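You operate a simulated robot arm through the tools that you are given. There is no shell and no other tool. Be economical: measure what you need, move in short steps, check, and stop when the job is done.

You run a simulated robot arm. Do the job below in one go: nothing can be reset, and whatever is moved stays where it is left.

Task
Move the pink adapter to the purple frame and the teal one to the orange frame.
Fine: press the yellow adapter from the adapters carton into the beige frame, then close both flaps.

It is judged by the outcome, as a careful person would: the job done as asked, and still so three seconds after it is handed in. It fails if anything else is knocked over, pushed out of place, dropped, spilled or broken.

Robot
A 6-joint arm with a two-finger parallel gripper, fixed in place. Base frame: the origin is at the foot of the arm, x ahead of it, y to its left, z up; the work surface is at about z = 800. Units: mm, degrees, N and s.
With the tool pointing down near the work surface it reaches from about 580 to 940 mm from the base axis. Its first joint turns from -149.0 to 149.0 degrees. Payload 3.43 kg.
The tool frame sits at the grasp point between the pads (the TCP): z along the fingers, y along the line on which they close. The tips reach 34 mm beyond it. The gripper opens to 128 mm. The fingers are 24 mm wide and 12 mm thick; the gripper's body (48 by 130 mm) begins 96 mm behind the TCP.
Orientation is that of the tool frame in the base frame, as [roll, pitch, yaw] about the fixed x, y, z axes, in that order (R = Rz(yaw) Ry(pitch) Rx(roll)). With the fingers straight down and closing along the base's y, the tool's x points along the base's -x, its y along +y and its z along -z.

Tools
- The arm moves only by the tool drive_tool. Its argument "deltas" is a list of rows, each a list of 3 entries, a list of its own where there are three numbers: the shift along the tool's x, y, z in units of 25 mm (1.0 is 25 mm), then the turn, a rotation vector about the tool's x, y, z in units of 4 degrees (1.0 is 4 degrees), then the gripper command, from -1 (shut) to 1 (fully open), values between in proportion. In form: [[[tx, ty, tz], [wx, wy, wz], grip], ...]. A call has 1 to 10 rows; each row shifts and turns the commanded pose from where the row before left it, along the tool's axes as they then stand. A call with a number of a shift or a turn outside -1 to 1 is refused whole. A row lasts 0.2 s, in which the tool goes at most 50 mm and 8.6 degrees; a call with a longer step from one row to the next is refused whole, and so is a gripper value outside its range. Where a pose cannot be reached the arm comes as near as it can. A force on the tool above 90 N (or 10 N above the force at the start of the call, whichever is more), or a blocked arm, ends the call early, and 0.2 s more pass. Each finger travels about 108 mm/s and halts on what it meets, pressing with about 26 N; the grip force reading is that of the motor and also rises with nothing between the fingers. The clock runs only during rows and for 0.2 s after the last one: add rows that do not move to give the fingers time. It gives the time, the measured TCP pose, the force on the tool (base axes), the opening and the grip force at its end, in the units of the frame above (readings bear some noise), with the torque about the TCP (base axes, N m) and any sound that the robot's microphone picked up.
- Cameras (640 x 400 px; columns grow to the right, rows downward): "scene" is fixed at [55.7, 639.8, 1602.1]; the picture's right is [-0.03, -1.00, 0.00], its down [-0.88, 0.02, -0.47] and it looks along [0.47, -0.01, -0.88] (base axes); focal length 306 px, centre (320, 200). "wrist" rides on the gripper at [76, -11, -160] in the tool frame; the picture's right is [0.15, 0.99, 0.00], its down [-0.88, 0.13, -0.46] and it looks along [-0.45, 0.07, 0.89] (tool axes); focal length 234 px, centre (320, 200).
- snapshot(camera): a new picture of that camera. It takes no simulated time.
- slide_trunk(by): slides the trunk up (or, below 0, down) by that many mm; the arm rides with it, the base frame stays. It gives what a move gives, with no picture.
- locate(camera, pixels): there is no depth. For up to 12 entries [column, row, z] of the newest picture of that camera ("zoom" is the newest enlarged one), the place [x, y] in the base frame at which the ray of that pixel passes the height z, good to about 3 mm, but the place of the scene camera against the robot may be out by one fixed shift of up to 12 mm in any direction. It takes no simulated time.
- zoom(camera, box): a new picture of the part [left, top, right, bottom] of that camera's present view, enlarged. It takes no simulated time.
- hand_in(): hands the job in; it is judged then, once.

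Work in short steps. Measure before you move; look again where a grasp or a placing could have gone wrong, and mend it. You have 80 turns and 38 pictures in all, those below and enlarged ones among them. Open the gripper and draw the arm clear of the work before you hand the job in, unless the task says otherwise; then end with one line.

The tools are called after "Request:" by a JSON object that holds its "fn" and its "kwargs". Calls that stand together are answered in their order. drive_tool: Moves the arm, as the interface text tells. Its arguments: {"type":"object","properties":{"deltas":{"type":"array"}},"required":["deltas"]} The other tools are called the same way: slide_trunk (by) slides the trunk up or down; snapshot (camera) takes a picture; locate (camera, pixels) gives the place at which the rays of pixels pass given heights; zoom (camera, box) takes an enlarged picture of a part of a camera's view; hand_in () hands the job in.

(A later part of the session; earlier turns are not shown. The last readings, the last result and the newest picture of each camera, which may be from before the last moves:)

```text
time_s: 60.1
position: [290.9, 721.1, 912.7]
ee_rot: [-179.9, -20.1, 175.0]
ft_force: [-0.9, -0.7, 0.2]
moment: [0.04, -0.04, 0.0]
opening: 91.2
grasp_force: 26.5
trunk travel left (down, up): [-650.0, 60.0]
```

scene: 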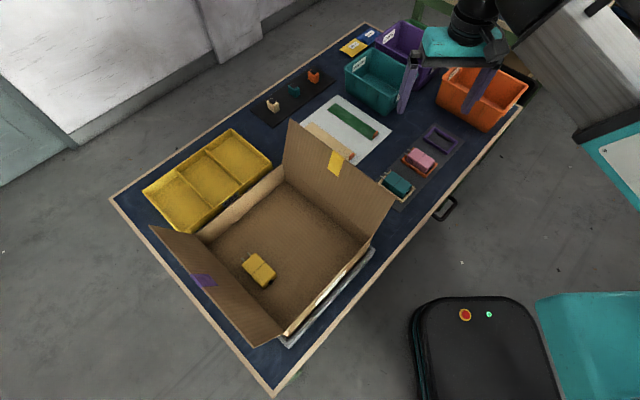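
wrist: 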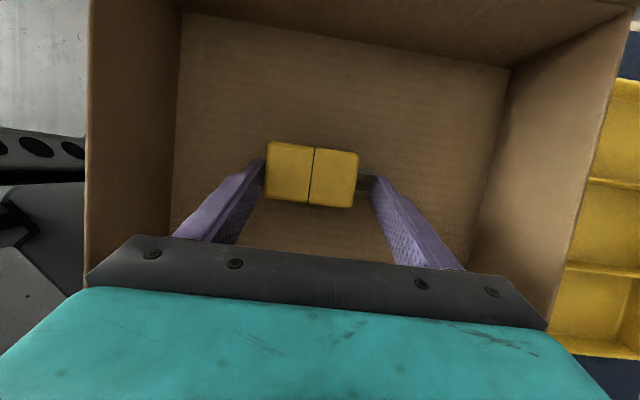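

Turned to yaw 175. I'll open, rise 75 mm and straighten the tool.

Request:
{"fn": "drive_tool", "kwargs": {"deltas": [[[0, 0, 0], [0, 0, 0], 0.6], [[0, 0, 0], [0, 0, 0], 0.8], [[0.3, 0, -0.85], [0, 0, 0], 0.8], [[0.342, 0, -0.94], [0, 0, 0], 0.8], [[0.342, 0, -0.94], [0, 0, 0], 0.8], [[0, 0, 0], [0, -1, 0], 0.8], [[0, 0, 0], [0, -1, 0], 0.8], [[0, 0, 0], [0, -1, 0], 0.8], [[0, 0, 0], [0, -1, 0], 0.8], [[0, 0, 0], [0, -1, 0], 0.8]]}}

Request:
{"fn": "drive_tool", "kwargs": {"deltas": [[[0, 0, 0], [0, 0, 1], 0.8], [[0, 0, 0], [0, 0, 1], 0.8], [[0, 0, 0], [0, 0, 1], 0.8], [[0, 0, 0], [0, 0, 1], 0.8], [[0, 0, 0], [0, 0, 1], 0.8], [[0, 0, 0], [0, 0, 1], 0.8], [[0, 0, 0], [0, 0, 1], 0.8], [[0, 0, 0], [0, 0, 1], 0.8], [[0, 0, 0], [0, 0, 1], 0.8], [[0, 0, 0], [0, 0, 1], 0.8]]}}

Request:
{"fn": "drive_tool", "kwargs": {"deltas": [[[0, 0, 0], [0, 0, 1], 0.4], [[0, 0, 0], [0, 0, 1], 0.4], [[0, 0, 0], [0, 0, 1], 0.4], [[0, 0, 0], [0, 0, 1], 0.4], [[0, 0, 0], [0, 0, 1], 0.4], [[0, 0, 0], [0, 0, 1], 0.4], [[0, 0, 0], [0, 0, 1], 0.4], [[0, 0, 0], [0, 0, 1], 0.4], [[0, 0, 0], [0, 0, 1], 0.4], [[0, 0, 0], [0, 0, 1], 0.4]]}}

Request:
{"fn": "drive_tool", "kwargs": {"deltas": [[[0, 0, 0], [0, 0, 1], 0.4], [[0, 0, 0], [0, 0, 1], 0.4], [[0, 0, 0], [0, 0, 0.5], 0.4], [[0, 0, 0], [0, 0, 0], 0.4]]}}

Request:
{"fn": "snapshot", "kwargs": {"camera": "wrist"}}

```text
time_s: 62.3
position: [291.7, 720.8, 985.7]
ee_rot: [-179.7, 0.0, 174.9]
ft_force: [-0.7, 0.5, -0.3]
moment: [0.0, 0.03, 0.0]
opening: 115.2
grasp_force: 0.0
trunk travel left (down, up): [-650.0, 60.0]
```

```text
time_s: 64.5
position: [291.7, 721.6, 986.7]
ee_rot: [-179.8, -0.1, 134.9]
ft_force: [-1.1, 0.2, 0.4]
moment: [0.0, 0.0, -0.01]
opening: 115.4
grasp_force: 0.0
trunk travel left (down, up): [-650.0, 60.0]
```

```text
time_s: 66.7
position: [293.0, 720.4, 985.6]
ee_rot: [-179.9, 0.1, 94.8]
ft_force: [0.1, 0.6, -0.1]
moment: [-0.03, 0.02, -0.03]
opening: 89.6
grasp_force: 0.1
trunk travel left (down, up): [-650.0, 60.0]
```

```text
time_s: 67.7
position: [292.1, 721.8, 984.8]
ee_rot: [-179.8, 0.2, 84.9]
ft_force: [-1.7, 0.4, -0.5]
moment: [0.01, 0.01, 0.02]
opening: 89.6
grasp_force: 0.1
trunk travel left (down, up): [-650.0, 60.0]
```

```text
11 pictures are left
```

wrist: 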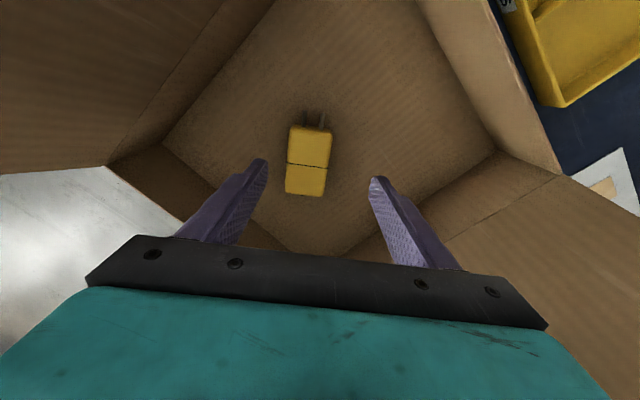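

Yellow's centre (308,160) is about 14 mm to the left of centre and well aligned. I'll shift, descend to TCP 920 and close across its width.

Request:
{"fn": "drive_tool", "kwargs": {"deltas": [[[0, -0.56, 0.3], [0, 0, 0], 0.4], [[0, 0, 0.6], [0, 0, 0], 0.4], [[0, 0, 0.6], [0, 0, 0], 0.4], [[0, 0, 0.6], [0, 0, 0], 0.4], [[0, 0, 0.5], [0, 0, 0], 0.4], [[0, 0, 0], [0, 0, 0], 0.4]]}}

Request:
{"fn": "snapshot", "kwargs": {"camera": "wrist"}}

```text
time_s: 69.1
position: [277.5, 721.5, 920.2]
ee_rot: [-179.9, 0.2, 84.8]
ft_force: [0.5, -0.7, -0.9]
moment: [-0.02, -0.01, 0.0]
opening: 89.5
grasp_force: 0.1
trunk travel left (down, up): [-650.0, 60.0]
```

```text
10 pictures are left
```

wrist: 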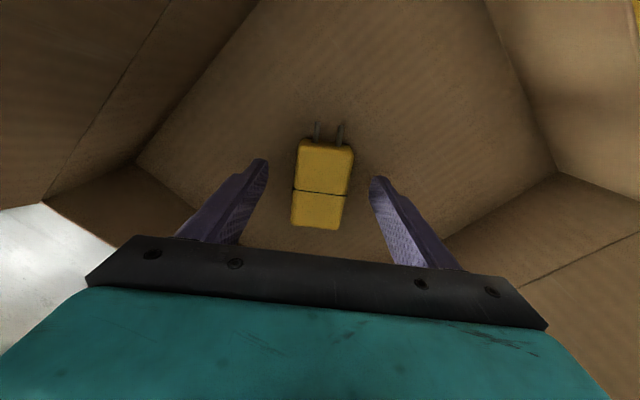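

Compared with the pink pre-grasp view, yellow is about 4 mm toward -tool x and slightly lower. I'll adjust and close.

Request:
{"fn": "drive_tool", "kwargs": {"deltas": [[[-0.16, 0, 0.2], [0, 0, 0], 0.4], [[0, 0, 0], [0, 0, 0], 0.2], [[0, 0, 0], [0, 0, 0], -0.1], [[0, 0, 0], [0, 0, 0], -0.4], [[0, 0, 0], [0, 0, 0], -1], [[0, 0, 0], [0, 0, 0], -1], [[0, 0, 0], [0, 0, 0], -1]]}}

```text
time_s: 70.7
position: [279.0, 717.8, 913.8]
ee_rot: [-179.9, 0.3, 84.9]
ft_force: [0.2, 1.0, 0.4]
moment: [0.01, 0.03, -0.01]
opening: 45.7
grasp_force: 26.2
trunk travel left (down, up): [-650.0, 60.0]
```

Gripped at 45.7 mm. I'll lift straight up above the flaps.

Request:
{"fn": "drive_tool", "kwargs": {"deltas": [[[0, 0, -0.4], [0, 0, 0], -1], [[0, 0, -0.8], [0, 0, 0], -1], [[0, 0, -1], [0, 0, 0], -1], [[0, 0, -1], [0, 0, 0], -1], [[0, 0, -1], [0, 0, 0], -1], [[0, 0, -1], [0, 0, 0], -1], [[0, 0, -1], [0, 0, 0], -1], [[0, 0, -1], [0, 0, 0], -1], [[0, 0, -1], [0, 0, 0], -1], [[0, 0, -1], [0, 0, 0], -1]]}}

Request:
{"fn": "drive_tool", "kwargs": {"deltas": [[[0, 0, -1], [0, 0, 0], -1], [[0, 0, -1], [0, 0, 0], -1], [[0, 0, -1], [0, 0, 0], -1], [[0, 0, 0], [0, 0, 0], -1]]}}

```text
time_s: 72.9
position: [277.6, 718.0, 1146.5]
ee_rot: [-179.9, 0.2, 84.9]
ft_force: [1.0, -0.3, -0.7]
moment: [0.03, 0.02, 0.03]
opening: 45.5
grasp_force: 25.9
trunk travel left (down, up): [-650.0, 60.0]
```

```text
time_s: 73.9
position: [279.9, 718.1, 1219.8]
ee_rot: [-180.0, 0.2, 84.9]
ft_force: [0.0, 1.0, -0.5]
moment: [0.02, -0.02, 0.05]
opening: 45.6
grasp_force: 26.3
trunk travel left (down, up): [-650.0, 60.0]
```

Next I'll carry yellow over to the beige frame at height, then turn to yaw 49.2.

Request:
{"fn": "drive_tool", "kwargs": {"deltas": [[[-0.95, 0.86, 0], [0, 0, 0], -1], [[-0.95, 0.86, 0], [0, 0, 0], -1], [[-0.95, 0.86, 0], [0, 0, 0], -1], [[-0.95, 0.86, 0], [0, 0, 0], -1], [[-0.95, 0.86, 0], [0, 0, 0], -1], [[-0.95, 0.86, 0], [0, 0, 0], -1], [[-0.95, 0.86, 0], [0, 0, 0], -1], [[-0.95, 0.86, 0], [0, 0, 0], -1], [[-0.95, 0.86, 0], [0, 0, 0], -1], [[-0.95, 0.86, 0], [0, 0, 0], -1]]}}

Request:
{"fn": "drive_tool", "kwargs": {"deltas": [[[-0.95, 0.86, 0], [0, 0, 0], -1], [[-0.95, 0.86, 0], [0, 0, 0], -1], [[0, 0, 0.8], [0, 0, 1], -1], [[0, 0, 0.8], [0, 0, 1], -1], [[0, 0, 0.8], [0, 0, 1], -1], [[0, 0, 0.8], [0, 0, 1], -1], [[0, 0, 0.8], [0, 0, 1], -1], [[0, 0, 0.8], [0, 0, 1], -1], [[0, 0, 0.8], [0, 0, 1], -1], [[0, 0, 0.8], [0, 0, 1], -1]]}}

Request:
{"fn": "drive_tool", "kwargs": {"deltas": [[[0, 0, 0.8], [0, 0, 0.9], -1], [[0, 0, 0.9], [0, 0, 0], -1], [[0, 0, 0.9], [0, 0, 0], -1], [[0, 0, 0.9], [0, 0, 0], -1], [[0, 0, 0.9], [0, 0, 0], -1], [[0, 0, 0], [0, 0, 0], -1]]}}

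```text
time_s: 76.1
position: [472.5, 462.9, 1223.3]
ee_rot: [-179.9, 0.2, 84.9]
ft_force: [-0.1, 0.2, -2.0]
moment: [0.03, 0.02, 0.01]
opening: 45.4
grasp_force: 25.9
trunk travel left (down, up): [-650.0, 60.0]
```

```text
time_s: 78.3
position: [509.7, 410.5, 1061.2]
ee_rot: [180.0, 0.1, 53.0]
ft_force: [0.4, -0.4, -1.2]
moment: [0.0, 0.02, -0.02]
opening: 45.6
grasp_force: 25.8
trunk travel left (down, up): [-650.0, 60.0]
```

```text
time_s: 79.7
position: [508.1, 409.6, 951.3]
ee_rot: [-179.9, 0.2, 49.4]
ft_force: [-0.7, 0.3, -0.9]
moment: [-0.01, 0.02, 0.02]
opening: 45.3
grasp_force: 26.8
trunk travel left (down, up): [-650.0, 60.0]
```

I'll lower to 918, where I have the teal picture for comparison, correct the xy offset and look.

Request:
{"fn": "drive_tool", "kwargs": {"deltas": [[[0.07, 0.03, 0.6], [0, 0, 0], -1], [[0.07, 0.03, 0.7], [0, 0, 0], -1], [[0, 0, 0], [0, 0, 0], -1]]}}

Request:
{"fn": "zoom", "kwargs": {"camera": "wrist", "box": [160, 60, 480, 260]}}

```text
time_s: 80.5
position: [512.8, 410.9, 917.9]
ee_rot: [180.0, 0.2, 49.3]
ft_force: [-0.5, 0.3, -1.7]
moment: [0.02, -0.02, -0.01]
opening: 45.4
grasp_force: 26.0
trunk travel left (down, up): [-650.0, 60.0]
```

```text
2.00 times, centred on (320, 160) of wrist
```

zoom: 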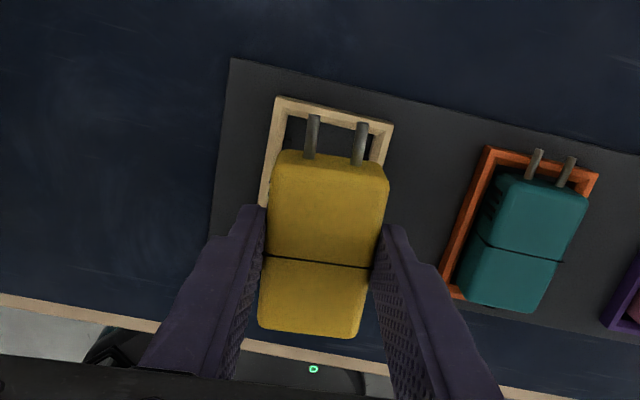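

The frame corners match the reference, but yellow sits about 3 mm toward -tool x in the grip. I'll compensate and lower it.

Request:
{"fn": "drive_tool", "kwargs": {"deltas": [[[0.12, -0.02, 0.6], [0, 0, 0], -1], [[0, 0, 0.6], [0, 0, 0], -1], [[0, 0, 0.4], [0, 0, 0], -1], [[0, 0, 0.2], [0, 0, 0], -1], [[0, 0, 0.2], [0, 0, 0], -1], [[0, 0, 0.2], [0, 0, 0], -1], [[0, 0, 0.15], [0, 0, 0], -1], [[0, 0, 0], [0, 0, 0], -1]]}}

```text
time_s: 82.3
position: [514.6, 413.5, 860.1]
ee_rot: [-180.0, 0.1, 49.3]
ft_force: [-2.5, -1.3, 2.1]
moment: [-0.04, -0.07, -0.02]
opening: 45.3
grasp_force: 25.5
trunk travel left (down, up): [-650.0, 60.0]
```

Request:
{"fn": "drive_tool", "kwargs": {"deltas": [[[0, 0, 0.12], [0, 0, 0], -1], [[0, 0, 0.12], [0, 0, 0], -1], [[0, 0, 0.08], [0, 0, 0], -1], [[0, 0, 0], [0, 0, 0], -1]]}}

```text
time_s: 83.3
position: [513.3, 415.0, 852.9]
ee_rot: [-180.0, 0.0, 49.2]
ft_force: [-5.6, 4.3, 18.2]
moment: [0.0, 0.08, -0.35]
opening: 45.9
grasp_force: 25.7
trunk travel left (down, up): [-650.0, 60.0]
```

Force is 18 N at z 853. I'll press slightly more and look.

Request:
{"fn": "drive_tool", "kwargs": {"deltas": [[[0, 0, 0.08], [0, 0, 0], -1], [[0, 0, 0.06], [0, 0, 0], -1], [[0, 0, 0], [0, 0, 0], -1]]}}

Request:
{"fn": "zoom", "kwargs": {"camera": "wrist", "box": [200, 80, 440, 240]}}

```text
time_s: 84.1
position: [512.0, 415.3, 850.6]
ee_rot: [-180.0, 0.1, 49.3]
ft_force: [-5.5, 6.2, 37.1]
moment: [0.08, 0.59, -0.43]
opening: 45.5
grasp_force: 26.2
trunk travel left (down, up): [-650.0, 60.0]
```

```text
2.50 times, centred on (320, 160) of wrist
```

zoom: 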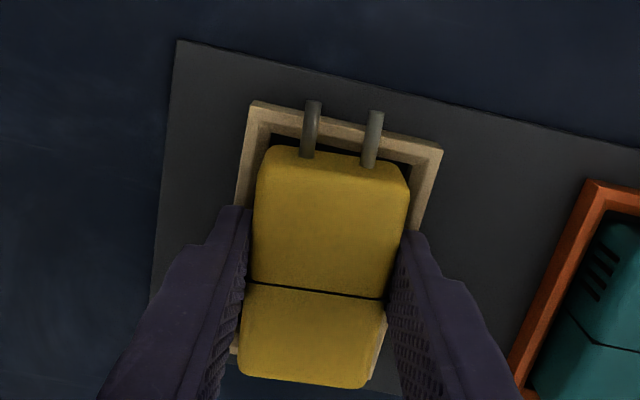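

Yellow's near end (row ~385) seems to overlap the frame's near rim more than teal's did, and the force is higher. I'll raise 8 mm, shift 3 mm toward the prong end and retry.

Request:
{"fn": "drive_tool", "kwargs": {"deltas": [[[0, 0, -0.2], [0, 0, 0], -1], [[0, 0, -0.2], [0, 0, 0], -1], [[0.12, 0, 0], [0, 0, 0], -1], [[0, 0, 0.12], [0, 0, 0], -1], [[0, 0, 0.12], [0, 0, 0], -1], [[0, 0, 0.1], [0, 0, 0], -1], [[0, 0, 0], [0, 0, 0], -1]]}}

Request:
{"fn": "drive_tool", "kwargs": {"deltas": [[[0, 0, 0.08], [0, 0, 0], -1], [[0, 0, 0.06], [0, 0, 0], -1], [[0, 0, 0], [0, 0, 0], -1]]}}

Request:
{"fn": "zoom", "kwargs": {"camera": "wrist", "box": [200, 80, 440, 240]}}

```text
time_s: 85.7
position: [516.5, 416.6, 850.7]
ee_rot: [180.0, 0.1, 49.3]
ft_force: [2.2, 0.5, 21.2]
moment: [0.32, -0.32, -0.21]
opening: 45.5
grasp_force: 25.8
trunk travel left (down, up): [-650.0, 60.0]
```

```text
time_s: 86.5
position: [515.3, 416.2, 850.8]
ee_rot: [-180.0, -0.3, 49.3]
ft_force: [5.6, 8.2, 62.1]
moment: [-0.04, 0.55, -0.34]
opening: 45.3
grasp_force: 25.6
trunk travel left (down, up): [-650.0, 60.0]
```

```text
2.50 times, centred on (320, 160) of wrist
```

zoom: 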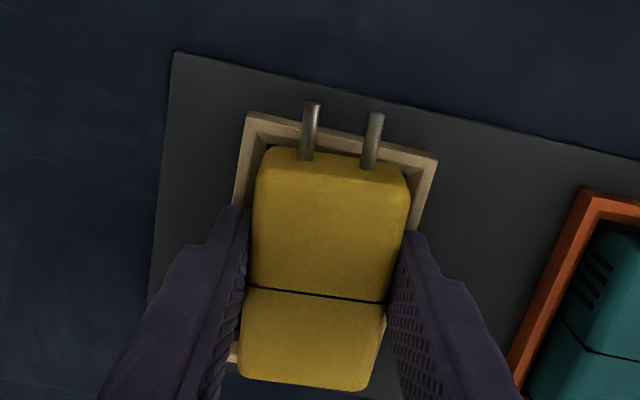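

Yellow looks about 5% larger than teal did at this TCP, so I hold it about 9 mm too low on its body and the fingertips are probably meeting the rim. I'll release, raise 11 mm, re-grip higher and then press.

Request:
{"fn": "drive_tool", "kwargs": {"deltas": [[[0, 0, -0.14], [0, 0, 0], -1], [[0, 0, 0], [0, 0, 0], -0.2], [[0, 0, 0], [0, 0, 0], 0], [[0, 0, -0.2], [0, 0, 0], 0], [[0, 0, -0.2], [0, 0, 0], 0], [[0, 0, 0], [0, 0, 0], 0]]}}

Request:
{"fn": "zoom", "kwargs": {"camera": "wrist", "box": [200, 80, 440, 240]}}

```text
time_s: 87.9
position: [515.2, 416.6, 858.6]
ee_rot: [-180.0, 0.3, 49.3]
ft_force: [-0.2, 0.5, 0.5]
moment: [0.01, -0.02, 0.0]
opening: 63.8
grasp_force: 0.1
trunk travel left (down, up): [-650.0, 60.0]
```

```text
2.50 times, centred on (320, 160) of wrist
```

zoom: 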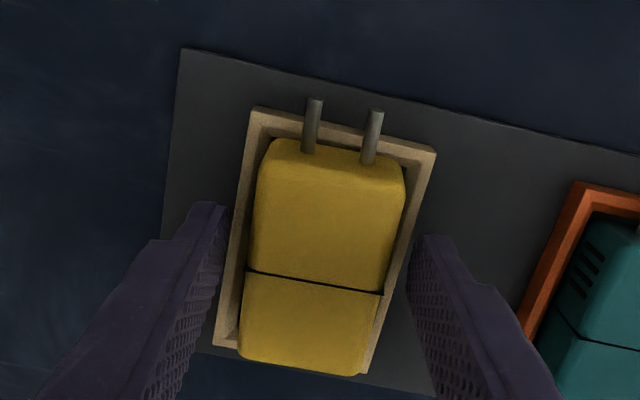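

Yellow is free and lies square in the frame. I'll rise, close the fingers, and press down on its top centre until it seats.

Request:
{"fn": "drive_tool", "kwargs": {"deltas": [[[0, 0, -0.8], [0, 0, 0], 0], [[-0.15, 0, -0.9], [0, 0, 0], -0.5], [[0, 0, 0], [0, 0, 0], -1], [[0, 0, 0], [0, 0, 0], -1], [[0, 0, 0], [0, 0, 0], -1], [[0, 0, 0.4], [0, 0, 0], -1], [[0, 0, 0.2], [0, 0, 0], -1], [[0, 0, 0], [0, 0, 0], -1]]}}

Request:
{"fn": "drive_tool", "kwargs": {"deltas": [[[0, 0, 0.1], [0, 0, 0], -1], [[0, 0, 0.1], [0, 0, 0], -1], [[0, 0, 0], [0, 0, 0], -1]]}}

```text
time_s: 89.7
position: [513.3, 414.2, 886.6]
ee_rot: [180.0, 0.3, 49.3]
ft_force: [0.5, 0.2, 0.4]
moment: [0.02, 0.0, -0.01]
opening: 0.1
grasp_force: 26.0
trunk travel left (down, up): [-650.0, 60.0]
```

```text
time_s: 90.5
position: [513.8, 413.9, 881.5]
ee_rot: [-180.0, 0.2, 49.4]
ft_force: [-0.1, 0.1, 0.8]
moment: [0.0, 0.01, -0.02]
opening: 0.1
grasp_force: 26.2
trunk travel left (down, up): [-650.0, 60.0]
```

No contact yet at 881.5, so I'll continue down in small steps.

Request:
{"fn": "drive_tool", "kwargs": {"deltas": [[[0, 0, 0.1], [0, 0, 0], -1], [[0, 0, 0.1], [0, 0, 0], -1], [[0, 0, 0], [0, 0, 0], -1]]}}

Request:
{"fn": "drive_tool", "kwargs": {"deltas": [[[0, 0, 0.06], [0, 0, 0], -1], [[0, 0, 0.06], [0, 0, 0], -1], [[0, 0, 0], [0, 0, 0], -1]]}}

```text
time_s: 91.3
position: [513.6, 414.2, 881.2]
ee_rot: [179.9, -0.1, 49.4]
ft_force: [3.5, 2.5, 34.9]
moment: [0.28, -0.49, -0.04]
opening: 0.4
grasp_force: 25.6
trunk travel left (down, up): [-650.0, 60.0]
```

```text
time_s: 92.1
position: [512.4, 413.5, 880.9]
ee_rot: [179.9, -0.4, 49.4]
ft_force: [9.7, 4.9, 68.0]
moment: [0.63, -1.05, -0.09]
opening: 0.1
grasp_force: 26.3
trunk travel left (down, up): [-650.0, 60.0]
```

The press resists at 68 N and the moment puts the contact toward the prong end. That end is probably resting on the far rim after my second shift, so the first position was right. I'll re-grip higher, raise a little, shift 3.5 mm back and press down.

Request:
{"fn": "drive_tool", "kwargs": {"deltas": [[[0, 0, -0.5], [0, 0, 0], -1], [[0, 0, -0.5], [0, 0, 0], -0.5], [[0, 0, 0], [0, 0, 0], 0], [[0, 0, 0], [0, 0, 0], 0.1], [[0, 0, 0.6], [0, 0, 0], 0.1], [[0, 0, 0.5], [0, 0, 0], 0.1], [[0, 0, 0.5], [0, 0, 0], 0.1], [[0, 0, 0.15], [0, 0, 0], 0.1], [[0, 0, 0], [0, 0, 0], 0.1]]}}

Request:
{"fn": "drive_tool", "kwargs": {"deltas": [[[0, 0, 0], [0, 0, 0], -0.2], [[0, 0, 0], [0, 0, 0], -0.6], [[0, 0, 0], [0, 0, 0], -1], [[0, 0, 0], [0, 0, 0], -1]]}}

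```text
time_s: 94.1
position: [513.5, 415.3, 854.1]
ee_rot: [-180.0, 0.2, 49.4]
ft_force: [-0.5, 0.1, -0.6]
moment: [-0.02, -0.03, 0.01]
opening: 70.7
grasp_force: 0.1
trunk travel left (down, up): [-650.0, 60.0]
```

```text
time_s: 95.1
position: [513.4, 414.9, 855.5]
ee_rot: [180.0, 0.3, 49.2]
ft_force: [-3.5, 2.4, 0.4]
moment: [0.12, 0.15, -0.67]
opening: 45.8
grasp_force: 26.5
trunk travel left (down, up): [-650.0, 60.0]
```

The grip ended a little low (855). I'll re-open, raise 6 mm, grip again, then lift 7 mm and shift back 3.5 mm.

Request:
{"fn": "drive_tool", "kwargs": {"deltas": [[[0, 0, 0], [0, 0, 0], -0.1], [[0, 0, 0], [0, 0, 0], 0], [[0, 0, -0.28], [0, 0, 0], 0], [[0, 0, 0], [0, 0, 0], -0.3], [[0, 0, 0], [0, 0, 0], -1], [[0, 0, 0], [0, 0, 0], -1]]}}

Request:
{"fn": "drive_tool", "kwargs": {"deltas": [[[0, 0, -0.14], [0, 0, 0], -1], [[0, 0, -0.14], [0, 0, 0], -1], [[-0.14, 0, 0], [0, 0, 0], -1], [[0, 0, 0.1], [0, 0, 0], -1], [[0, 0, 0.1], [0, 0, 0], -1], [[0, 0, 0.1], [0, 0, 0], -1], [[0, 0, 0.1], [0, 0, 0], -1], [[0, 0, 0], [0, 0, 0], -1]]}}

```text
time_s: 96.5
position: [513.7, 414.6, 861.1]
ee_rot: [179.9, 0.1, 49.3]
ft_force: [-3.2, 2.0, 0.4]
moment: [0.07, 0.14, -0.62]
opening: 45.6
grasp_force: 25.6
trunk travel left (down, up): [-650.0, 60.0]
```

```text
time_s: 98.3
position: [511.5, 411.3, 860.1]
ee_rot: [179.9, 0.0, 49.3]
ft_force: [5.6, 6.2, 16.9]
moment: [0.21, -0.01, -0.3]
opening: 45.4
grasp_force: 25.9
trunk travel left (down, up): [-650.0, 60.0]
```

The xy now matches teal's seat, with 17 N at 860. I'll press a little further.

Request:
{"fn": "drive_tool", "kwargs": {"deltas": [[[0, 0, 0.08], [0, 0, 0], -1], [[0, 0, 0.08], [0, 0, 0], -1], [[0, 0, 0], [0, 0, 0], -1]]}}

Request:
{"fn": "zoom", "kwargs": {"camera": "wrist", "box": [200, 80, 440, 240]}}

```text
time_s: 99.1
position: [510.3, 411.8, 856.3]
ee_rot: [-179.9, 0.3, 49.2]
ft_force: [2.9, 0.8, 14.0]
moment: [-0.37, 0.31, -0.34]
opening: 45.7
grasp_force: 26.3
trunk travel left (down, up): [-650.0, 60.0]
```

```text
2.50 times, centred on (320, 160) of wrist
```

zoom: 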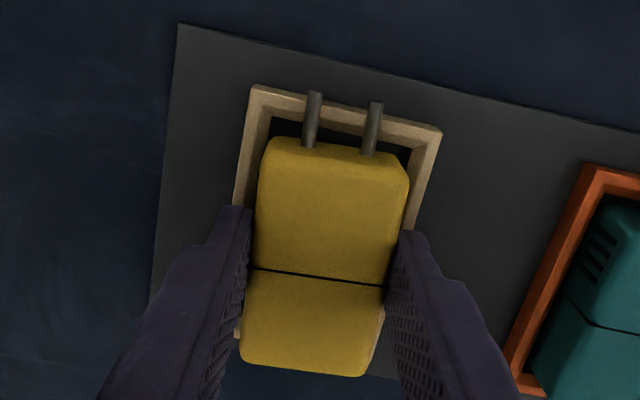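

Yellow is still high, so its position needs a proper check. I'll locate the rim corners (z≈816) and yellow's top corners (z≈848) in this zoom.

Request:
{"fn": "locate", "kwargs": {"camera": "zoom", "pixels": [[252, 85, 816], [441, 130, 816], [266, 137, 848], [410, 164, 848], [240, 364, 848], [368, 377, 848], [587, 163, 816], [513, 390, 816], [236, 338, 816], [250, 268, 848], [384, 287, 848]]}}

```text
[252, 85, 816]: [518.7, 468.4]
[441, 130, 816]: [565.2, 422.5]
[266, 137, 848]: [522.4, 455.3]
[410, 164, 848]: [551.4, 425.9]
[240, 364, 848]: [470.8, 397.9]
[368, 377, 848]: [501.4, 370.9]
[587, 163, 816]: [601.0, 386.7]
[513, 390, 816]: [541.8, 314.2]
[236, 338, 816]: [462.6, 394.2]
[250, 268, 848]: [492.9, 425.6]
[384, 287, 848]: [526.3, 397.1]
```

Yellow's top really is at 848 (its length fits 76 mm). Its centre is at l=653.3, s=70 against the frame's 651 and 68.2, and pink's seated offset was +3.7. It needs about +1.4 mm in l and -1.5 mm in s. I'll nudge it that way, release so it squares up, then press from above.

Request:
{"fn": "drive_tool", "kwargs": {"deltas": [[[0, 0, -0.1], [0, 0, 0], -1], [[0, 0, -0.16], [0, 0, 0], -1], [[0.06, -0.06, 0], [0, 0, 0], -1], [[0, 0, 0.06], [0, 0, 0], -1], [[0, 0, 0.08], [0, 0, 0], -1], [[0, 0, 0], [0, 0, 0], -1]]}}

Request:
{"fn": "drive_tool", "kwargs": {"deltas": [[[0, 0, 0.08], [0, 0, 0], -1], [[0, 0, 0.08], [0, 0, 0], -1], [[0, 0, 0], [0, 0, 0], -1]]}}

```text
time_s: 100.5
position: [510.8, 414.3, 859.0]
ee_rot: [-180.0, 0.2, 49.4]
ft_force: [0.3, 0.1, -1.2]
moment: [0.01, 0.03, -0.03]
opening: 45.5
grasp_force: 26.1
trunk travel left (down, up): [-650.0, 60.0]
```

```text
time_s: 101.3
position: [512.7, 411.9, 855.3]
ee_rot: [-180.0, 0.0, 49.4]
ft_force: [3.9, -5.7, 14.4]
moment: [0.25, -0.42, -0.3]
opening: 45.4
grasp_force: 25.7
trunk travel left (down, up): [-650.0, 60.0]
```

Request:
{"fn": "drive_tool", "kwargs": {"deltas": [[[0, 0, 0.06], [0, 0, 0], -1], [[0, 0, 0.06], [0, 0, 0], -1], [[0, 0, 0], [0, 0, 0], -1]]}}

```text
time_s: 102.1
position: [511.0, 412.7, 851.2]
ee_rot: [179.9, 0.2, 49.5]
ft_force: [5.3, -6.1, 18.0]
moment: [-0.06, -0.23, -0.56]
opening: 45.2
grasp_force: 25.9
trunk travel left (down, up): [-650.0, 60.0]
```

The frame now resists the twist (Mz -0.56), which suggests yellow is entering. I'll release, rise, close the fingers and test-press from the top.

Request:
{"fn": "drive_tool", "kwargs": {"deltas": [[[0, 0, -0.1], [0, 0, 0], -0.2], [[0, 0, 0], [0, 0, 0], 0], [[0, 0, -0.8], [0, 0, 0], 0], [[0, 0, -0.8], [0, 0, 0], -0.4], [[0, 0, 0], [0, 0, 0], -1], [[0, 0, 0], [0, 0, 0], -1], [[0, 0, 0], [0, 0, 0], -1], [[0, 0, 0.3], [0, 0, 0], -1], [[0, 0, 0], [0, 0, 0], -1]]}}

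Request:
{"fn": "drive_tool", "kwargs": {"deltas": [[[0, 0, 0.12], [0, 0, 0], -1], [[0, 0, 0.12], [0, 0, 0], -1], [[0, 0, 0], [0, 0, 0], -1]]}}

```text
time_s: 104.1
position: [512.1, 413.9, 885.7]
ee_rot: [179.9, 0.1, 49.4]
ft_force: [-1.0, 0.1, -0.5]
moment: [-0.03, 0.0, 0.01]
opening: 0.0
grasp_force: 25.9
trunk travel left (down, up): [-650.0, 60.0]
```

```text
time_s: 104.9
position: [511.0, 414.8, 879.8]
ee_rot: [-180.0, 0.1, 49.4]
ft_force: [0.7, 0.0, 0.2]
moment: [-0.01, -0.03, -0.01]
opening: 0.1
grasp_force: 25.7
trunk travel left (down, up): [-650.0, 60.0]
```

No contact at 879.8, where it met yellow at 881 before. I'll continue in small steps.

Request:
{"fn": "drive_tool", "kwargs": {"deltas": [[[0, 0, 0.08], [0, 0, 0], -1], [[0, 0, 0.08], [0, 0, 0], -1], [[0, 0, 0], [0, 0, 0], -1]]}}

Request:
{"fn": "drive_tool", "kwargs": {"deltas": [[[0, 0, 0.08], [0, 0, 0], -1], [[0, 0, 0.08], [0, 0, 0], -1], [[0, 0, 0], [0, 0, 0], -1]]}}

```text
time_s: 105.7
position: [511.8, 414.3, 875.7]
ee_rot: [-180.0, 0.2, 49.5]
ft_force: [0.1, 0.5, -0.2]
moment: [0.02, 0.01, 0.0]
opening: 0.0
grasp_force: 25.9
trunk travel left (down, up): [-650.0, 60.0]
```

```text
time_s: 106.5
position: [511.5, 414.4, 871.8]
ee_rot: [-180.0, 0.2, 49.4]
ft_force: [-0.2, 0.8, -0.4]
moment: [0.0, -0.01, -0.03]
opening: 0.0
grasp_force: 25.5
trunk travel left (down, up): [-650.0, 60.0]
```

It is now at least 9 mm lower, so it went in. I'll press on until there is firm contact.

Request:
{"fn": "drive_tool", "kwargs": {"deltas": [[[0, 0, 0.08], [0, 0, 0], -1], [[0, 0, 0.08], [0, 0, 0], -1], [[0, 0, 0], [0, 0, 0], -1]]}}

Request:
{"fn": "drive_tool", "kwargs": {"deltas": [[[0, 0, 0.06], [0, 0, 0], -1], [[0, 0, 0], [0, 0, 0], -1]]}}

```text
time_s: 107.3
position: [510.9, 413.9, 870.8]
ee_rot: [180.0, -0.1, 49.4]
ft_force: [3.4, 3.0, 28.2]
moment: [0.04, -0.07, 0.03]
opening: 0.0
grasp_force: 25.7
trunk travel left (down, up): [-650.0, 60.0]
```

```text
time_s: 107.9
position: [511.6, 412.9, 870.0]
ee_rot: [180.0, -0.3, 49.4]
ft_force: [8.6, 7.3, 52.7]
moment: [0.11, -0.23, 0.01]
opening: 0.0
grasp_force: 26.3
trunk travel left (down, up): [-650.0, 60.0]
```

Yellow's top is now at 836 with firm contact, the same as the other adapters, so it is seated. I'll rise, move to the outer side of the near flap and turn to yaw 135.

Request:
{"fn": "drive_tool", "kwargs": {"deltas": [[[0, 0, -0.6], [0, 0, 0], -1], [[0, 0, -1], [0, 0, 0], -1], [[0, 0, -1], [0, 0, 0], -1], [[0, 0, -1], [0, 0, 0], -1], [[0, 0, -1], [0, 0, 0], -1], [[0, 0, -1], [0, 0, 0], -1], [[0, 0, -1], [0, 0, 0], -1], [[0, 0, -1], [0, 0, 0], -1], [[0, 0, -1], [0, 0, 0], -1], [[0, 0, -1], [0, 0, 0], -1]]}}

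Request:
{"fn": "drive_tool", "kwargs": {"deltas": [[[0, 0, -0.8], [0, 0, -1], -1], [[0, 0, -0.8], [0, 0, -1], -1], [[0, 0, -0.8], [0, 0, -1], -1], [[0, 0, 0], [0, 0, -1], -1], [[0, 0, 0], [0, 0, -1], -1], [[0, 0, 0], [0, 0, -1], -1], [[0, 0, 0], [0, 0, -1], -1], [[0, 0, 0], [0, 0, -1], -1], [[0, 0, 0], [0, 0, -1], -1], [[0, 0, 0], [0, 0, -1], -1]]}}

Request:
{"fn": "drive_tool", "kwargs": {"deltas": [[[0.9, -0.1, 0], [0, 0, 0], -1], [[0.9, -0.1, 0], [0, 0, 0], -1], [[0.9, -0.1, 0], [0, 0, 0], -1], [[0.9, -0.1, 0], [0, 0, 0], -1]]}}

Request:
{"fn": "snapshot", "kwargs": {"camera": "scene"}}

```text
time_s: 110.1
position: [511.7, 413.2, 1108.2]
ee_rot: [-180.0, 0.2, 49.3]
ft_force: [-0.5, 0.4, -0.3]
moment: [-0.02, -0.01, 0.01]
opening: 0.0
grasp_force: 26.0
trunk travel left (down, up): [-650.0, 60.0]
```

```text
time_s: 112.3
position: [512.2, 414.4, 1166.5]
ee_rot: [-179.9, 0.2, 89.4]
ft_force: [-0.7, -0.2, -0.2]
moment: [0.02, -0.01, 0.01]
opening: 0.0
grasp_force: 25.5
trunk travel left (down, up): [-650.0, 60.0]
```

```text
time_s: 113.3
position: [503.4, 505.2, 1166.9]
ee_rot: [-179.9, 0.3, 89.3]
ft_force: [0.8, 0.1, 0.0]
moment: [0.0, -0.03, -0.01]
opening: 0.2
grasp_force: 26.0
trunk travel left (down, up): [-650.0, 60.0]
```

```text
4 pictures are left
```

scene: 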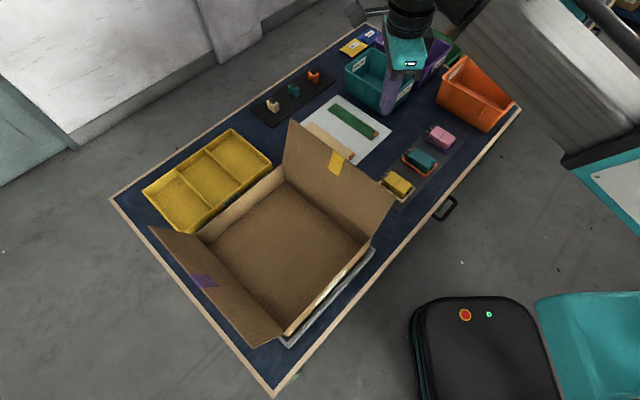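

All three adapters are in their frames and the carton is unmoved. I'll finish the turn to yaw 135, then come up beside the near flap and lower the tips to z ≈ 1085.

Request:
{"fn": "drive_tool", "kwargs": {"deltas": [[[0, 0, 0], [0, 0, -1], -1], [[0, 0, 0], [0, 0, -1], -1], [[0, 0, 0], [0, 0, -1], -1], [[0, 0, 0], [0, 0, -1], -1], [[0, 0, 0], [0, 0, -1], -1], [[0, 0, 0], [0, 0, -1], -1], [[0, 0, 0], [0, 0, -1], -1], [[0, 0, 0], [0, 0, -1], -1], [[0, 0, 0], [0, 0, -1], -1], [[0, 0, 0], [0, 0, -1], -1]]}}

Request:
{"fn": "drive_tool", "kwargs": {"deltas": [[[0, 0, 0.6], [0, 0, -1], -1], [[0, 0, 0.65], [0, 0, -0.4], -1], [[0.8, 0.25, 0.65], [0, 0, 0], -1], [[0.8, 0.25, 0], [0, 0, 0], -1], [[0.8, 0.25, 0], [0, 0, 0], -1], [[0.8, 0, 0], [0, 0, 0], -1], [[0, 0, 0], [0, 0, 0], -1]]}}

```text
time_s: 115.5
position: [502.1, 505.6, 1166.2]
ee_rot: [-179.8, 0.0, 129.4]
ft_force: [0.7, -0.4, 0.3]
moment: [-0.03, 0.0, 0.03]
opening: 0.0
grasp_force: 26.0
trunk travel left (down, up): [-650.0, 60.0]
```

```text
time_s: 117.1
position: [458.9, 572.0, 1117.1]
ee_rot: [-179.8, 0.0, 134.9]
ft_force: [-0.2, -0.1, -0.3]
moment: [0.0, -0.02, 0.0]
opening: 0.0
grasp_force: 26.2
trunk travel left (down, up): [-650.0, 60.0]
```

I'm beside the flap at s=-80 with the tips at 1083. I'll push toward the carton until the flap is about upright.

Request:
{"fn": "drive_tool", "kwargs": {"deltas": [[[0.6, 0, 0], [0, 0, 0], -1], [[0.6, 0, 0], [0, 0, 0], -1], [[0.6, 0, 0], [0, 0, 0], -1], [[0.6, 0, 0], [0, 0, 0], -1], [[0.6, 0, 0], [0, 0, 0], -1], [[0.3, 0, 0], [0, 0, 0], -1]]}}

```text
time_s: 118.5
position: [400.5, 634.9, 1117.8]
ee_rot: [-179.8, -0.1, 134.9]
ft_force: [-0.3, 0.5, 1.0]
moment: [0.0, 0.0, -0.01]
opening: 0.0
grasp_force: 25.9
trunk travel left (down, up): [-650.0, 60.0]
```

The force is almost nil, so I'll check whether the flap followed.

Request:
{"fn": "snapshot", "kwargs": {"camera": "scene"}}

```text
3 pictures are left
```

scene: 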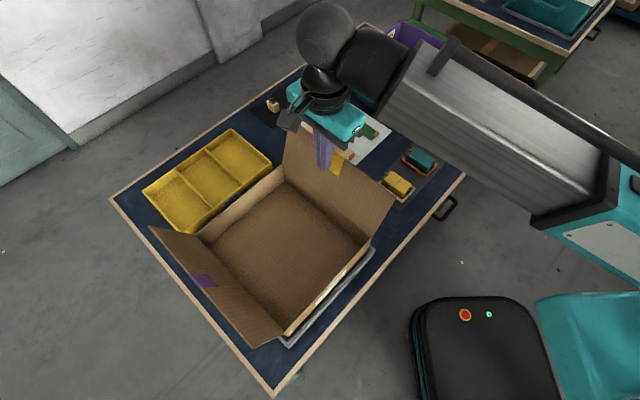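

The finger passed over the top: it shows in front of the flap at (325,170), and the flap hasn't moved. The flap's top is therefore lower, at about 1065. I'll raise, go back outside and come in with the tips at about 1030.

Request:
{"fn": "drive_tool", "kwargs": {"deltas": [[[0, 0, -0.6], [0, 0, 0], -1], [[0, 0, -0.6], [0, 0, 0], -1], [[-0.9, 0, 0], [0, 0, 0], -1], [[-0.9, 0, 0], [0, 0, 0], -1], [[-0.9, 0, 0], [0, 0, 0], -1], [[-0.9, 0, 0], [0, 0, 0], -1], [[-1, 0, 0], [0, 0, 0], -1], [[0, 0, 0.8], [0, 0, 0], -1], [[0, 0, 0.8], [0, 0, 0], -1], [[0, 0, 0], [0, 0, 0], -1]]}}

Request:
{"fn": "drive_tool", "kwargs": {"deltas": [[[0, 0, 0.8], [0, 0, 0], -1], [[0, 0, 0.8], [0, 0, 0], -1], [[0, 0, 0.2], [0, 0, 0], -1], [[0, 0, 0], [0, 0, 0], -1]]}}

```text
time_s: 120.7
position: [483.0, 550.9, 1109.5]
ee_rot: [-179.8, -0.1, 134.9]
ft_force: [1.2, 0.8, 0.0]
moment: [-0.01, 0.0, 0.02]
opening: 0.0
grasp_force: 25.8
trunk travel left (down, up): [-650.0, 60.0]
```

```text
time_s: 121.7
position: [483.3, 550.1, 1064.5]
ee_rot: [-179.8, 0.0, 134.9]
ft_force: [-0.4, -0.1, 1.0]
moment: [0.0, 0.01, 0.02]
opening: 0.3
grasp_force: 25.9
trunk travel left (down, up): [-650.0, 60.0]
```

I'm outside at s=-47 with the tips at 1030. I'll push in, watching the force.

Request:
{"fn": "drive_tool", "kwargs": {"deltas": [[[0.6, 0, 0], [0, 0, 0], -1], [[0.6, 0, 0], [0, 0, 0], -1], [[0.6, 0, 0], [0, 0, 0], -1], [[0.6, 0, 0], [0, 0, 0], -1]]}}

Request:
{"fn": "drive_tool", "kwargs": {"deltas": [[[0.5, 0, 0], [0, 0, 0], -1], [[0.5, 0, 0], [0, 0, 0], -1]]}}

Request:
{"fn": "drive_tool", "kwargs": {"deltas": [[[0.5, 0, 0], [0, 0, 0], -1], [[0.5, 0, 0], [0, 0, 0], -1]]}}

```text
time_s: 122.7
position: [442.0, 591.0, 1068.1]
ee_rot: [179.8, 0.2, 134.7]
ft_force: [13.9, -8.8, 28.3]
moment: [-0.06, -0.2, -0.03]
opening: 0.0
grasp_force: 26.1
trunk travel left (down, up): [-650.0, 60.0]
```

```text
time_s: 123.3
position: [422.2, 610.1, 1064.6]
ee_rot: [-179.8, -0.1, 135.0]
ft_force: [-0.4, -0.4, 0.8]
moment: [0.07, 0.01, 0.01]
opening: 0.0
grasp_force: 26.0
trunk travel left (down, up): [-650.0, 60.0]
```

```text
time_s: 123.9
position: [404.6, 628.8, 1064.9]
ee_rot: [-179.8, 0.0, 134.9]
ft_force: [0.4, 0.4, 0.0]
moment: [-0.01, -0.02, 0.01]
opening: 0.1
grasp_force: 26.0
trunk travel left (down, up): [-650.0, 60.0]
```

The 28 N upward contact at s≈-105 shows the tips skimmed the flap's edge, so its top is at about 1032. I'll go back out and come in lower, with the tips at about 1000.

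Request:
{"fn": "drive_tool", "kwargs": {"deltas": [[[0, 0, -0.8], [0, 0, 0], -1], [[0, 0, -0.4], [0, 0, 0], -1], [[-0.9, 0, 0], [0, 0, 0], -1], [[-0.9, 0, 0], [0, 0, 0], -1], [[-0.9, 0, 0], [0, 0, 0], -1], [[-0.9, 0, 0], [0, 0, 0], -1], [[-0.9, 0, 0], [0, 0, 0], -1], [[0, 0, 0.8], [0, 0, 0], -1], [[0, 0, 0.8], [0, 0, 0], -1], [[0, 0, 0.8], [0, 0, 0], -1]]}}

Request:
{"fn": "drive_tool", "kwargs": {"deltas": [[[0.6, 0, 0.1], [0, 0, 0], -1], [[0.6, 0, 0], [0, 0, 0], -1], [[0.6, 0, 0], [0, 0, 0], -1], [[0.5, 0, 0], [0, 0, 0], -1]]}}

Request:
{"fn": "drive_tool", "kwargs": {"deltas": [[[0.4, 0, 0], [0, 0, 0], -1], [[0.4, 0, 0], [0, 0, 0], -1]]}}

```text
time_s: 126.1
position: [483.5, 548.5, 1034.9]
ee_rot: [-179.8, 0.0, 134.9]
ft_force: [-0.2, 0.1, -0.7]
moment: [0.0, -0.01, 0.0]
opening: 0.0
grasp_force: 25.4
trunk travel left (down, up): [-650.0, 60.0]
```

```text
time_s: 127.1
position: [442.8, 590.8, 1031.9]
ee_rot: [-179.8, 0.0, 134.9]
ft_force: [0.0, -0.6, 0.8]
moment: [0.02, 0.01, 0.01]
opening: 0.0
grasp_force: 25.8
trunk travel left (down, up): [-650.0, 60.0]
```

```text
time_s: 127.7
position: [429.0, 605.0, 1032.6]
ee_rot: [-179.7, 0.0, 134.9]
ft_force: [-0.8, 0.7, 0.3]
moment: [0.03, 0.01, -0.01]
opening: 0.2
grasp_force: 26.3
trunk travel left (down, up): [-650.0, 60.0]
```

There is no force at s=-124 with the tips at 998. I'll use a wrist picture to see where the flap is relative to the fingers.

Request:
{"fn": "snapshot", "kwargs": {"camera": "wrist"}}

```text
2 pictures are left
```

wrist: 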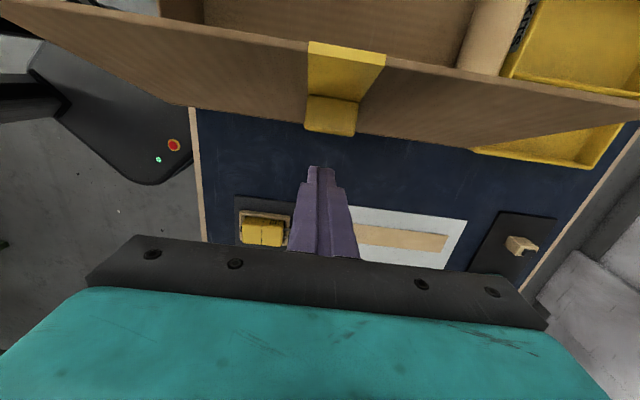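

The picture shows the flap has already turned inward past upright: its long free edge is at row ~45 and its hinge at row ~135. It stays where it is left. I'll raise slightly and follow the arc inward and down.

Request:
{"fn": "drive_tool", "kwargs": {"deltas": [[[0, 0, -0.84], [0, 0, 0], -1], [[0, 0, -0.84], [0, 0, 0], -1], [[0.68, 0, 0], [0, 0, 0], -1], [[0.68, 0, 0], [0, 0, 0], -1], [[0.68, 0, 0], [0, 0, 0], -1], [[0.68, 0, 0], [0, 0, 0], -1], [[0.7, 0, 0], [0, 0, 0], -1], [[0.3, 0, 0.5], [0, 0, 0], -1], [[0.3, 0, 0.5], [0, 0, 0], -1]]}}

Request:
{"fn": "drive_tool", "kwargs": {"deltas": [[[0.2, 0, 0.5], [0, 0, 0], -1], [[0.2, 0, 0.5], [0, 0, 0], -1], [[0, 0, 0], [0, 0, 0], -1]]}}

Request:
{"fn": "drive_tool", "kwargs": {"deltas": [[[0.06, 0, 0.3], [0, 0, 0], -1], [[0.06, 0, 0.3], [0, 0, 0], -1], [[0, 0, 0], [0, 0, 0], -1]]}}

```text
time_s: 129.7
position: [353.7, 680.9, 1051.4]
ee_rot: [179.9, -0.3, 135.2]
ft_force: [-11.1, 26.7, 26.3]
moment: [0.52, 0.32, 0.25]
opening: 0.0
grasp_force: 25.8
trunk travel left (down, up): [-650.0, 60.0]
```

```text
time_s: 130.5
position: [349.6, 681.3, 1022.3]
ee_rot: [-179.6, 0.0, 134.9]
ft_force: [-11.0, 5.2, 5.6]
moment: [0.16, 0.4, -0.02]
opening: 0.0
grasp_force: 25.8
trunk travel left (down, up): [-650.0, 60.0]
```

```text
time_s: 131.3
position: [346.2, 686.3, 1008.1]
ee_rot: [-179.9, -0.1, 135.0]
ft_force: [-12.1, 14.8, 12.3]
moment: [0.44, 0.29, 0.03]
opening: 0.0
grasp_force: 26.0
trunk travel left (down, up): [-650.0, 60.0]
```

The force pushes the finger inward at its outer edge, which is unexpected. I'll look at the scene before pressing further.

Request:
{"fn": "snapshot", "kwargs": {"camera": "scene"}}

```text
1 pictures are left
```

scene: 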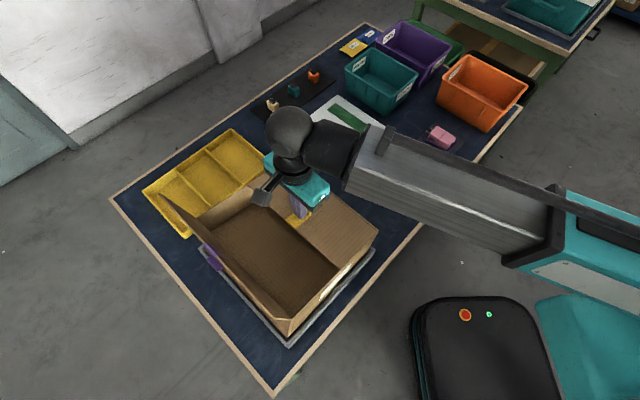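

Near flap 1 now lies almost flat under the finger, and flap 2 stands more upright. I'll press down a little more on flap 1 to see whether it is at its stop.

Request:
{"fn": "drive_tool", "kwargs": {"deltas": [[[-0.1, 0, 0.12], [0, 0, 0], -1], [[0, 0, 0.1], [0, 0, 0], -1], [[0, 0, 0], [0, 0, 0], -1]]}}

```text
time_s: 132.1
position: [345.8, 686.8, 1006.3]
ee_rot: [180.0, -0.5, 135.0]
ft_force: [-18.1, 29.3, 36.5]
moment: [0.95, 0.62, 0.06]
opening: 0.3
grasp_force: 26.0
trunk travel left (down, up): [-650.0, 60.0]
```

It is stiff now, with the force rising to 36 N over 1.8 mm, so flap 1 is at its stop at about z 972. I'll lift off and pass high over flap 2 to its outer side.

Request:
{"fn": "drive_tool", "kwargs": {"deltas": [[[0.1, 0, -0.3], [0, 0, 0], -1], [[0, 0, -0.8], [0, 0, 0], -1], [[0, 0, -1], [0, 0, 0], -1], [[0, 0, -1], [0, 0, 0], -1], [[0, 0, -1], [0, 0, 0], -1], [[0, 0, -1], [0, 0, 0], -1], [[0, 0, -1], [0, 0, 0], -1], [[0, 0, -1], [0, 0, 0], -1]]}}

Request:
{"fn": "drive_tool", "kwargs": {"deltas": [[[0.95, 0, 0], [0, 0, 0], -1], [[0.95, 0, 0], [0, 0, 0], -1], [[0.95, 0, 0], [0, 0, 0], -1], [[0.95, 0, 0], [0, 0, 0], -1], [[0.95, 0, 0], [0, 0, 0], -1], [[0.95, 0, 0], [0, 0, 0], -1], [[0.95, 0, 0], [0, 0, 0], -1], [[0.95, 0, 0], [0, 0, 0], -1], [[0.95, 0, 0], [0, 0, 0], -1], [[0.95, 0, 0], [0, 0, 0], -1]]}}

Request:
{"fn": "drive_tool", "kwargs": {"deltas": [[[0.95, 0, 0], [0, 0, 0], -1], [[0.95, 0, 0], [0, 0, 0], -1], [[0, 0, 0], [0, 0, 0], -1]]}}

```text
time_s: 133.9
position: [350.5, 684.7, 1180.5]
ee_rot: [-179.8, 0.0, 134.9]
ft_force: [0.1, -0.5, 0.3]
moment: [0.02, 0.0, -0.02]
opening: 0.0
grasp_force: 25.7
trunk travel left (down, up): [-650.0, 60.0]
```

```text
time_s: 136.1
position: [180.6, 850.3, 1180.3]
ee_rot: [-180.0, 0.0, 134.9]
ft_force: [-0.8, 0.3, 0.5]
moment: [-0.01, -0.01, 0.01]
opening: 0.0
grasp_force: 26.1
out of reach, approached as far as the arm can: row 10
trunk travel left (down, up): [-650.0, 60.0]
```

```text
time_s: 136.9
position: [143.5, 857.8, 1172.4]
ee_rot: [-179.9, -0.1, 134.9]
ft_force: [-0.2, 0.2, 0.1]
moment: [0.01, -0.02, 0.01]
opening: 0.0
grasp_force: 25.9
out of reach, approached as far as the arm can: row 1, 2
trunk travel left (down, up): [-650.0, 60.0]
```

Reach ends near radius 869 at this height. I'll shift toward smaller l, which is nearer the base, keeping outside the flap, and then lower.

Request:
{"fn": "drive_tool", "kwargs": {"deltas": [[[0, -0.9, 0], [0, 0, 0], -1], [[0, -0.9, 0], [0, 0, 0], -1], [[0, 0, 0], [0, 0, 0], -1]]}}

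```text
time_s: 137.7
position: [112.1, 827.0, 1171.3]
ee_rot: [-179.8, 0.0, 134.8]
ft_force: [0.0, 0.8, -0.6]
moment: [0.04, 0.0, 0.04]
opening: 0.0
grasp_force: 26.2
trunk travel left (down, up): [-650.0, 60.0]
5 turns are left
```

Five turns are left. I'll lower outside flap 2 and push it over along the same arc in this turn.

Request:
{"fn": "drive_tool", "kwargs": {"deltas": [[[0.8, 0, 0], [0, 0, 0], -1], [[0, 0, 0.85], [0, 0, 0], -1], [[0, 0, 0.85], [0, 0, 0], -1], [[0, 0, 0.85], [0, 0, 0], -1], [[0, 0, 0.85], [0, 0, 0], -1], [[0, 0, 0.68], [0, 0, 0], -1], [[0, 0, 0], [0, 0, 0], -1]]}}

Request:
{"fn": "drive_tool", "kwargs": {"deltas": [[[-0.71, 0, 0], [0, 0, 0], -1], [[-0.71, 0, 0], [0, 0, 0], -1], [[-0.71, 0, 0], [0, 0, 0], -1], [[-0.71, 0, 0], [0, 0, 0], -1], [[-0.71, 0, 0], [0, 0, 0], -1], [[-0.71, 0, 0], [0, 0, 0], -1], [[-0.71, 0, 0], [0, 0, 0], -1], [[-0.71, 0, 0], [0, 0, 0], -1]]}}

Request:
{"fn": "drive_tool", "kwargs": {"deltas": [[[-0.38, 0, 0.46], [0, 0, 0], -1], [[-0.38, 0, 0.46], [0, 0, 0], -1], [[-0.24, 0, 0.68], [0, 0, 0], -1], [[-0.12, 0, 0.4], [0, 0, 0], -1], [[0, 0, 0], [0, 0, 0], -1]]}}

```text
time_s: 139.3
position: [97.4, 839.1, 1068.9]
ee_rot: [-179.8, 0.0, 134.9]
ft_force: [-0.2, 0.2, -0.7]
moment: [-0.01, 0.01, 0.02]
opening: 0.0
grasp_force: 25.6
trunk travel left (down, up): [-650.0, 60.0]
```

```text
time_s: 141.1
position: [198.3, 736.9, 1069.4]
ee_rot: [-179.8, 0.1, 135.1]
ft_force: [-0.1, 0.2, -0.1]
moment: [-0.01, -0.05, -0.01]
opening: 0.2
grasp_force: 25.7
trunk travel left (down, up): [-650.0, 60.0]
```

```text
time_s: 142.3
position: [216.4, 717.4, 1020.0]
ee_rot: [-179.8, 0.0, 134.9]
ft_force: [0.1, -0.9, -1.0]
moment: [-0.03, -0.01, 0.01]
opening: 0.0
grasp_force: 25.8
trunk travel left (down, up): [-650.0, 60.0]
4 turns are left
```

There is no force yet with the tips at 986. I'll press down the remaining distance in small steps and use the last picture to check.

Request:
{"fn": "drive_tool", "kwargs": {"deltas": [[[0, 0, 0.25], [0, 0, 0], -1], [[0, 0, 0.2], [0, 0, 0], -1], [[0, 0, 0.2], [0, 0, 0], -1], [[0, 0, 0], [0, 0, 0], -1]]}}

Request:
{"fn": "snapshot", "kwargs": {"camera": "scene"}}

```text
time_s: 143.3
position: [219.0, 718.6, 1003.4]
ee_rot: [-179.8, 0.0, 134.8]
ft_force: [0.3, -0.3, -0.3]
moment: [0.01, 0.0, 0.01]
opening: 0.1
grasp_force: 25.8
trunk travel left (down, up): [-650.0, 60.0]
```

```text
0 pictures are left
3 turns are left
```

scene: 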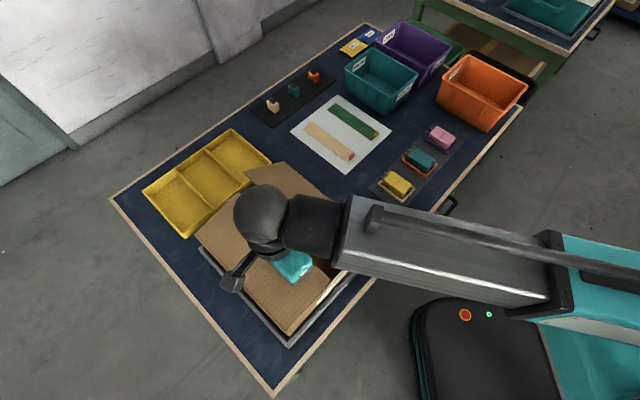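

Flap 2 is over and lies low under the gripper. Flap 1's free corner, near (245,168), looks somewhat raised. I'll lift off, sweep and press flap 1 down again with a hold, then lift away.

Request:
{"fn": "drive_tool", "kwargs": {"deltas": [[[0, 0, 0.2], [0, 0, 0], -1], [[0, 0, 0.2], [0, 0, 0], -1], [[0, 0, 0], [0, 0, 0], -1]]}}

Request:
{"fn": "drive_tool", "kwargs": {"deltas": [[[0, 0, -0.9], [0, 0, 0], -1], [[0, 0, -0.95], [0, 0, 0], -1], [[0, 0, -0.95], [0, 0, 0], -1], [[0, 0, -0.95], [0, 0, 0], -1], [[0, 0, -0.95], [0, 0, 0], -1], [[0, 0, -0.95], [0, 0, 0], -1]]}}

Request:
{"fn": "drive_tool", "kwargs": {"deltas": [[[-0.9, 0.27, 0], [0, 0, 0], -1], [[-0.9, 0.27, 0], [0, 0, 0], -1], [[-0.9, 0.27, 0], [0, 0, 0], -1], [[-0.9, 0.27, 0], [0, 0, 0], -1], [[-0.9, 0.27, 0], [0, 0, 0], -1], [[-0.9, 0.27, 0], [0, 0, 0], -1], [[-0.9, 0.27, 0], [0, 0, 0], -1], [[-0.9, 0.27, 0], [0, 0, 0], -1], [[-0.9, 0.27, 0], [0, 0, 0], -1], [[-0.9, 0.27, 0], [0, 0, 0], -1]]}}

Request:
{"fn": "drive_tool", "kwargs": {"deltas": [[[0, 0, 0.9], [0, 0, 0], -1], [[0, 0, 0.9], [0, 0, 0], -1], [[0, 0, 0.8], [0, 0, 0], -1], [[0.64, 0, 0], [0, 0, 0], -1], [[0.64, 0, 0], [0, 0, 0], -1], [[0.64, 0, 0], [0, 0, 0], -1], [[0.64, 0, 0], [0, 0, 0], -1], [[0.64, 0, 0], [0, 0, 0], -1], [[0.3, 0, 0.5], [0, 0, 0], -1], [[0.3, 0, 0.5], [0, 0, 0], -1]]}}

Request:
{"fn": "drive_tool", "kwargs": {"deltas": [[[0.2, 0, 0.5], [0, 0, 0], -1], [[0.2, 0, 0.5], [0, 0, 0], -1], [[0.1, 0, 0.3], [0, 0, 0], -1], [[0.1, 0, 0.3], [0, 0, 0], -1], [[0, 0, 0.15], [0, 0, 0], -1], [[0, 0, 0], [0, 0, 0], -1], [[0, 0, 0], [0, 0, 0], -1]]}}

```text
time_s: 144.1
position: [217.2, 719.6, 993.7]
ee_rot: [-179.8, 0.1, 135.0]
ft_force: [0.6, 0.6, -0.6]
moment: [-0.02, 0.03, 0.04]
opening: 0.0
grasp_force: 26.2
trunk travel left (down, up): [-650.0, 60.0]
```

```text
time_s: 145.5
position: [219.9, 719.4, 1135.6]
ee_rot: [-179.8, -0.1, 135.0]
ft_force: [0.8, 0.1, 0.5]
moment: [0.01, -0.01, -0.04]
opening: 0.0
grasp_force: 26.1
trunk travel left (down, up): [-650.0, 60.0]
```

```text
time_s: 147.7
position: [425.8, 605.5, 1134.1]
ee_rot: [-179.7, 0.0, 134.9]
ft_force: [0.0, 0.4, -0.3]
moment: [0.03, 0.01, 0.0]
opening: 0.0
grasp_force: 25.3
trunk travel left (down, up): [-650.0, 60.0]
```

```text
time_s: 149.9
position: [356.8, 674.9, 1045.4]
ee_rot: [-179.8, -0.1, 134.9]
ft_force: [-0.9, -0.5, 0.0]
moment: [-0.04, 0.01, 0.02]
opening: 0.0
grasp_force: 25.9
trunk travel left (down, up): [-650.0, 60.0]
```

```text
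time_s: 151.5
position: [348.1, 683.6, 1007.3]
ee_rot: [179.6, -0.1, 134.7]
ft_force: [14.0, 8.3, 54.6]
moment: [0.45, -0.12, -0.24]
opening: 0.0
grasp_force: 26.3
trunk travel left (down, up): [-650.0, 60.0]
2 turns are left
```

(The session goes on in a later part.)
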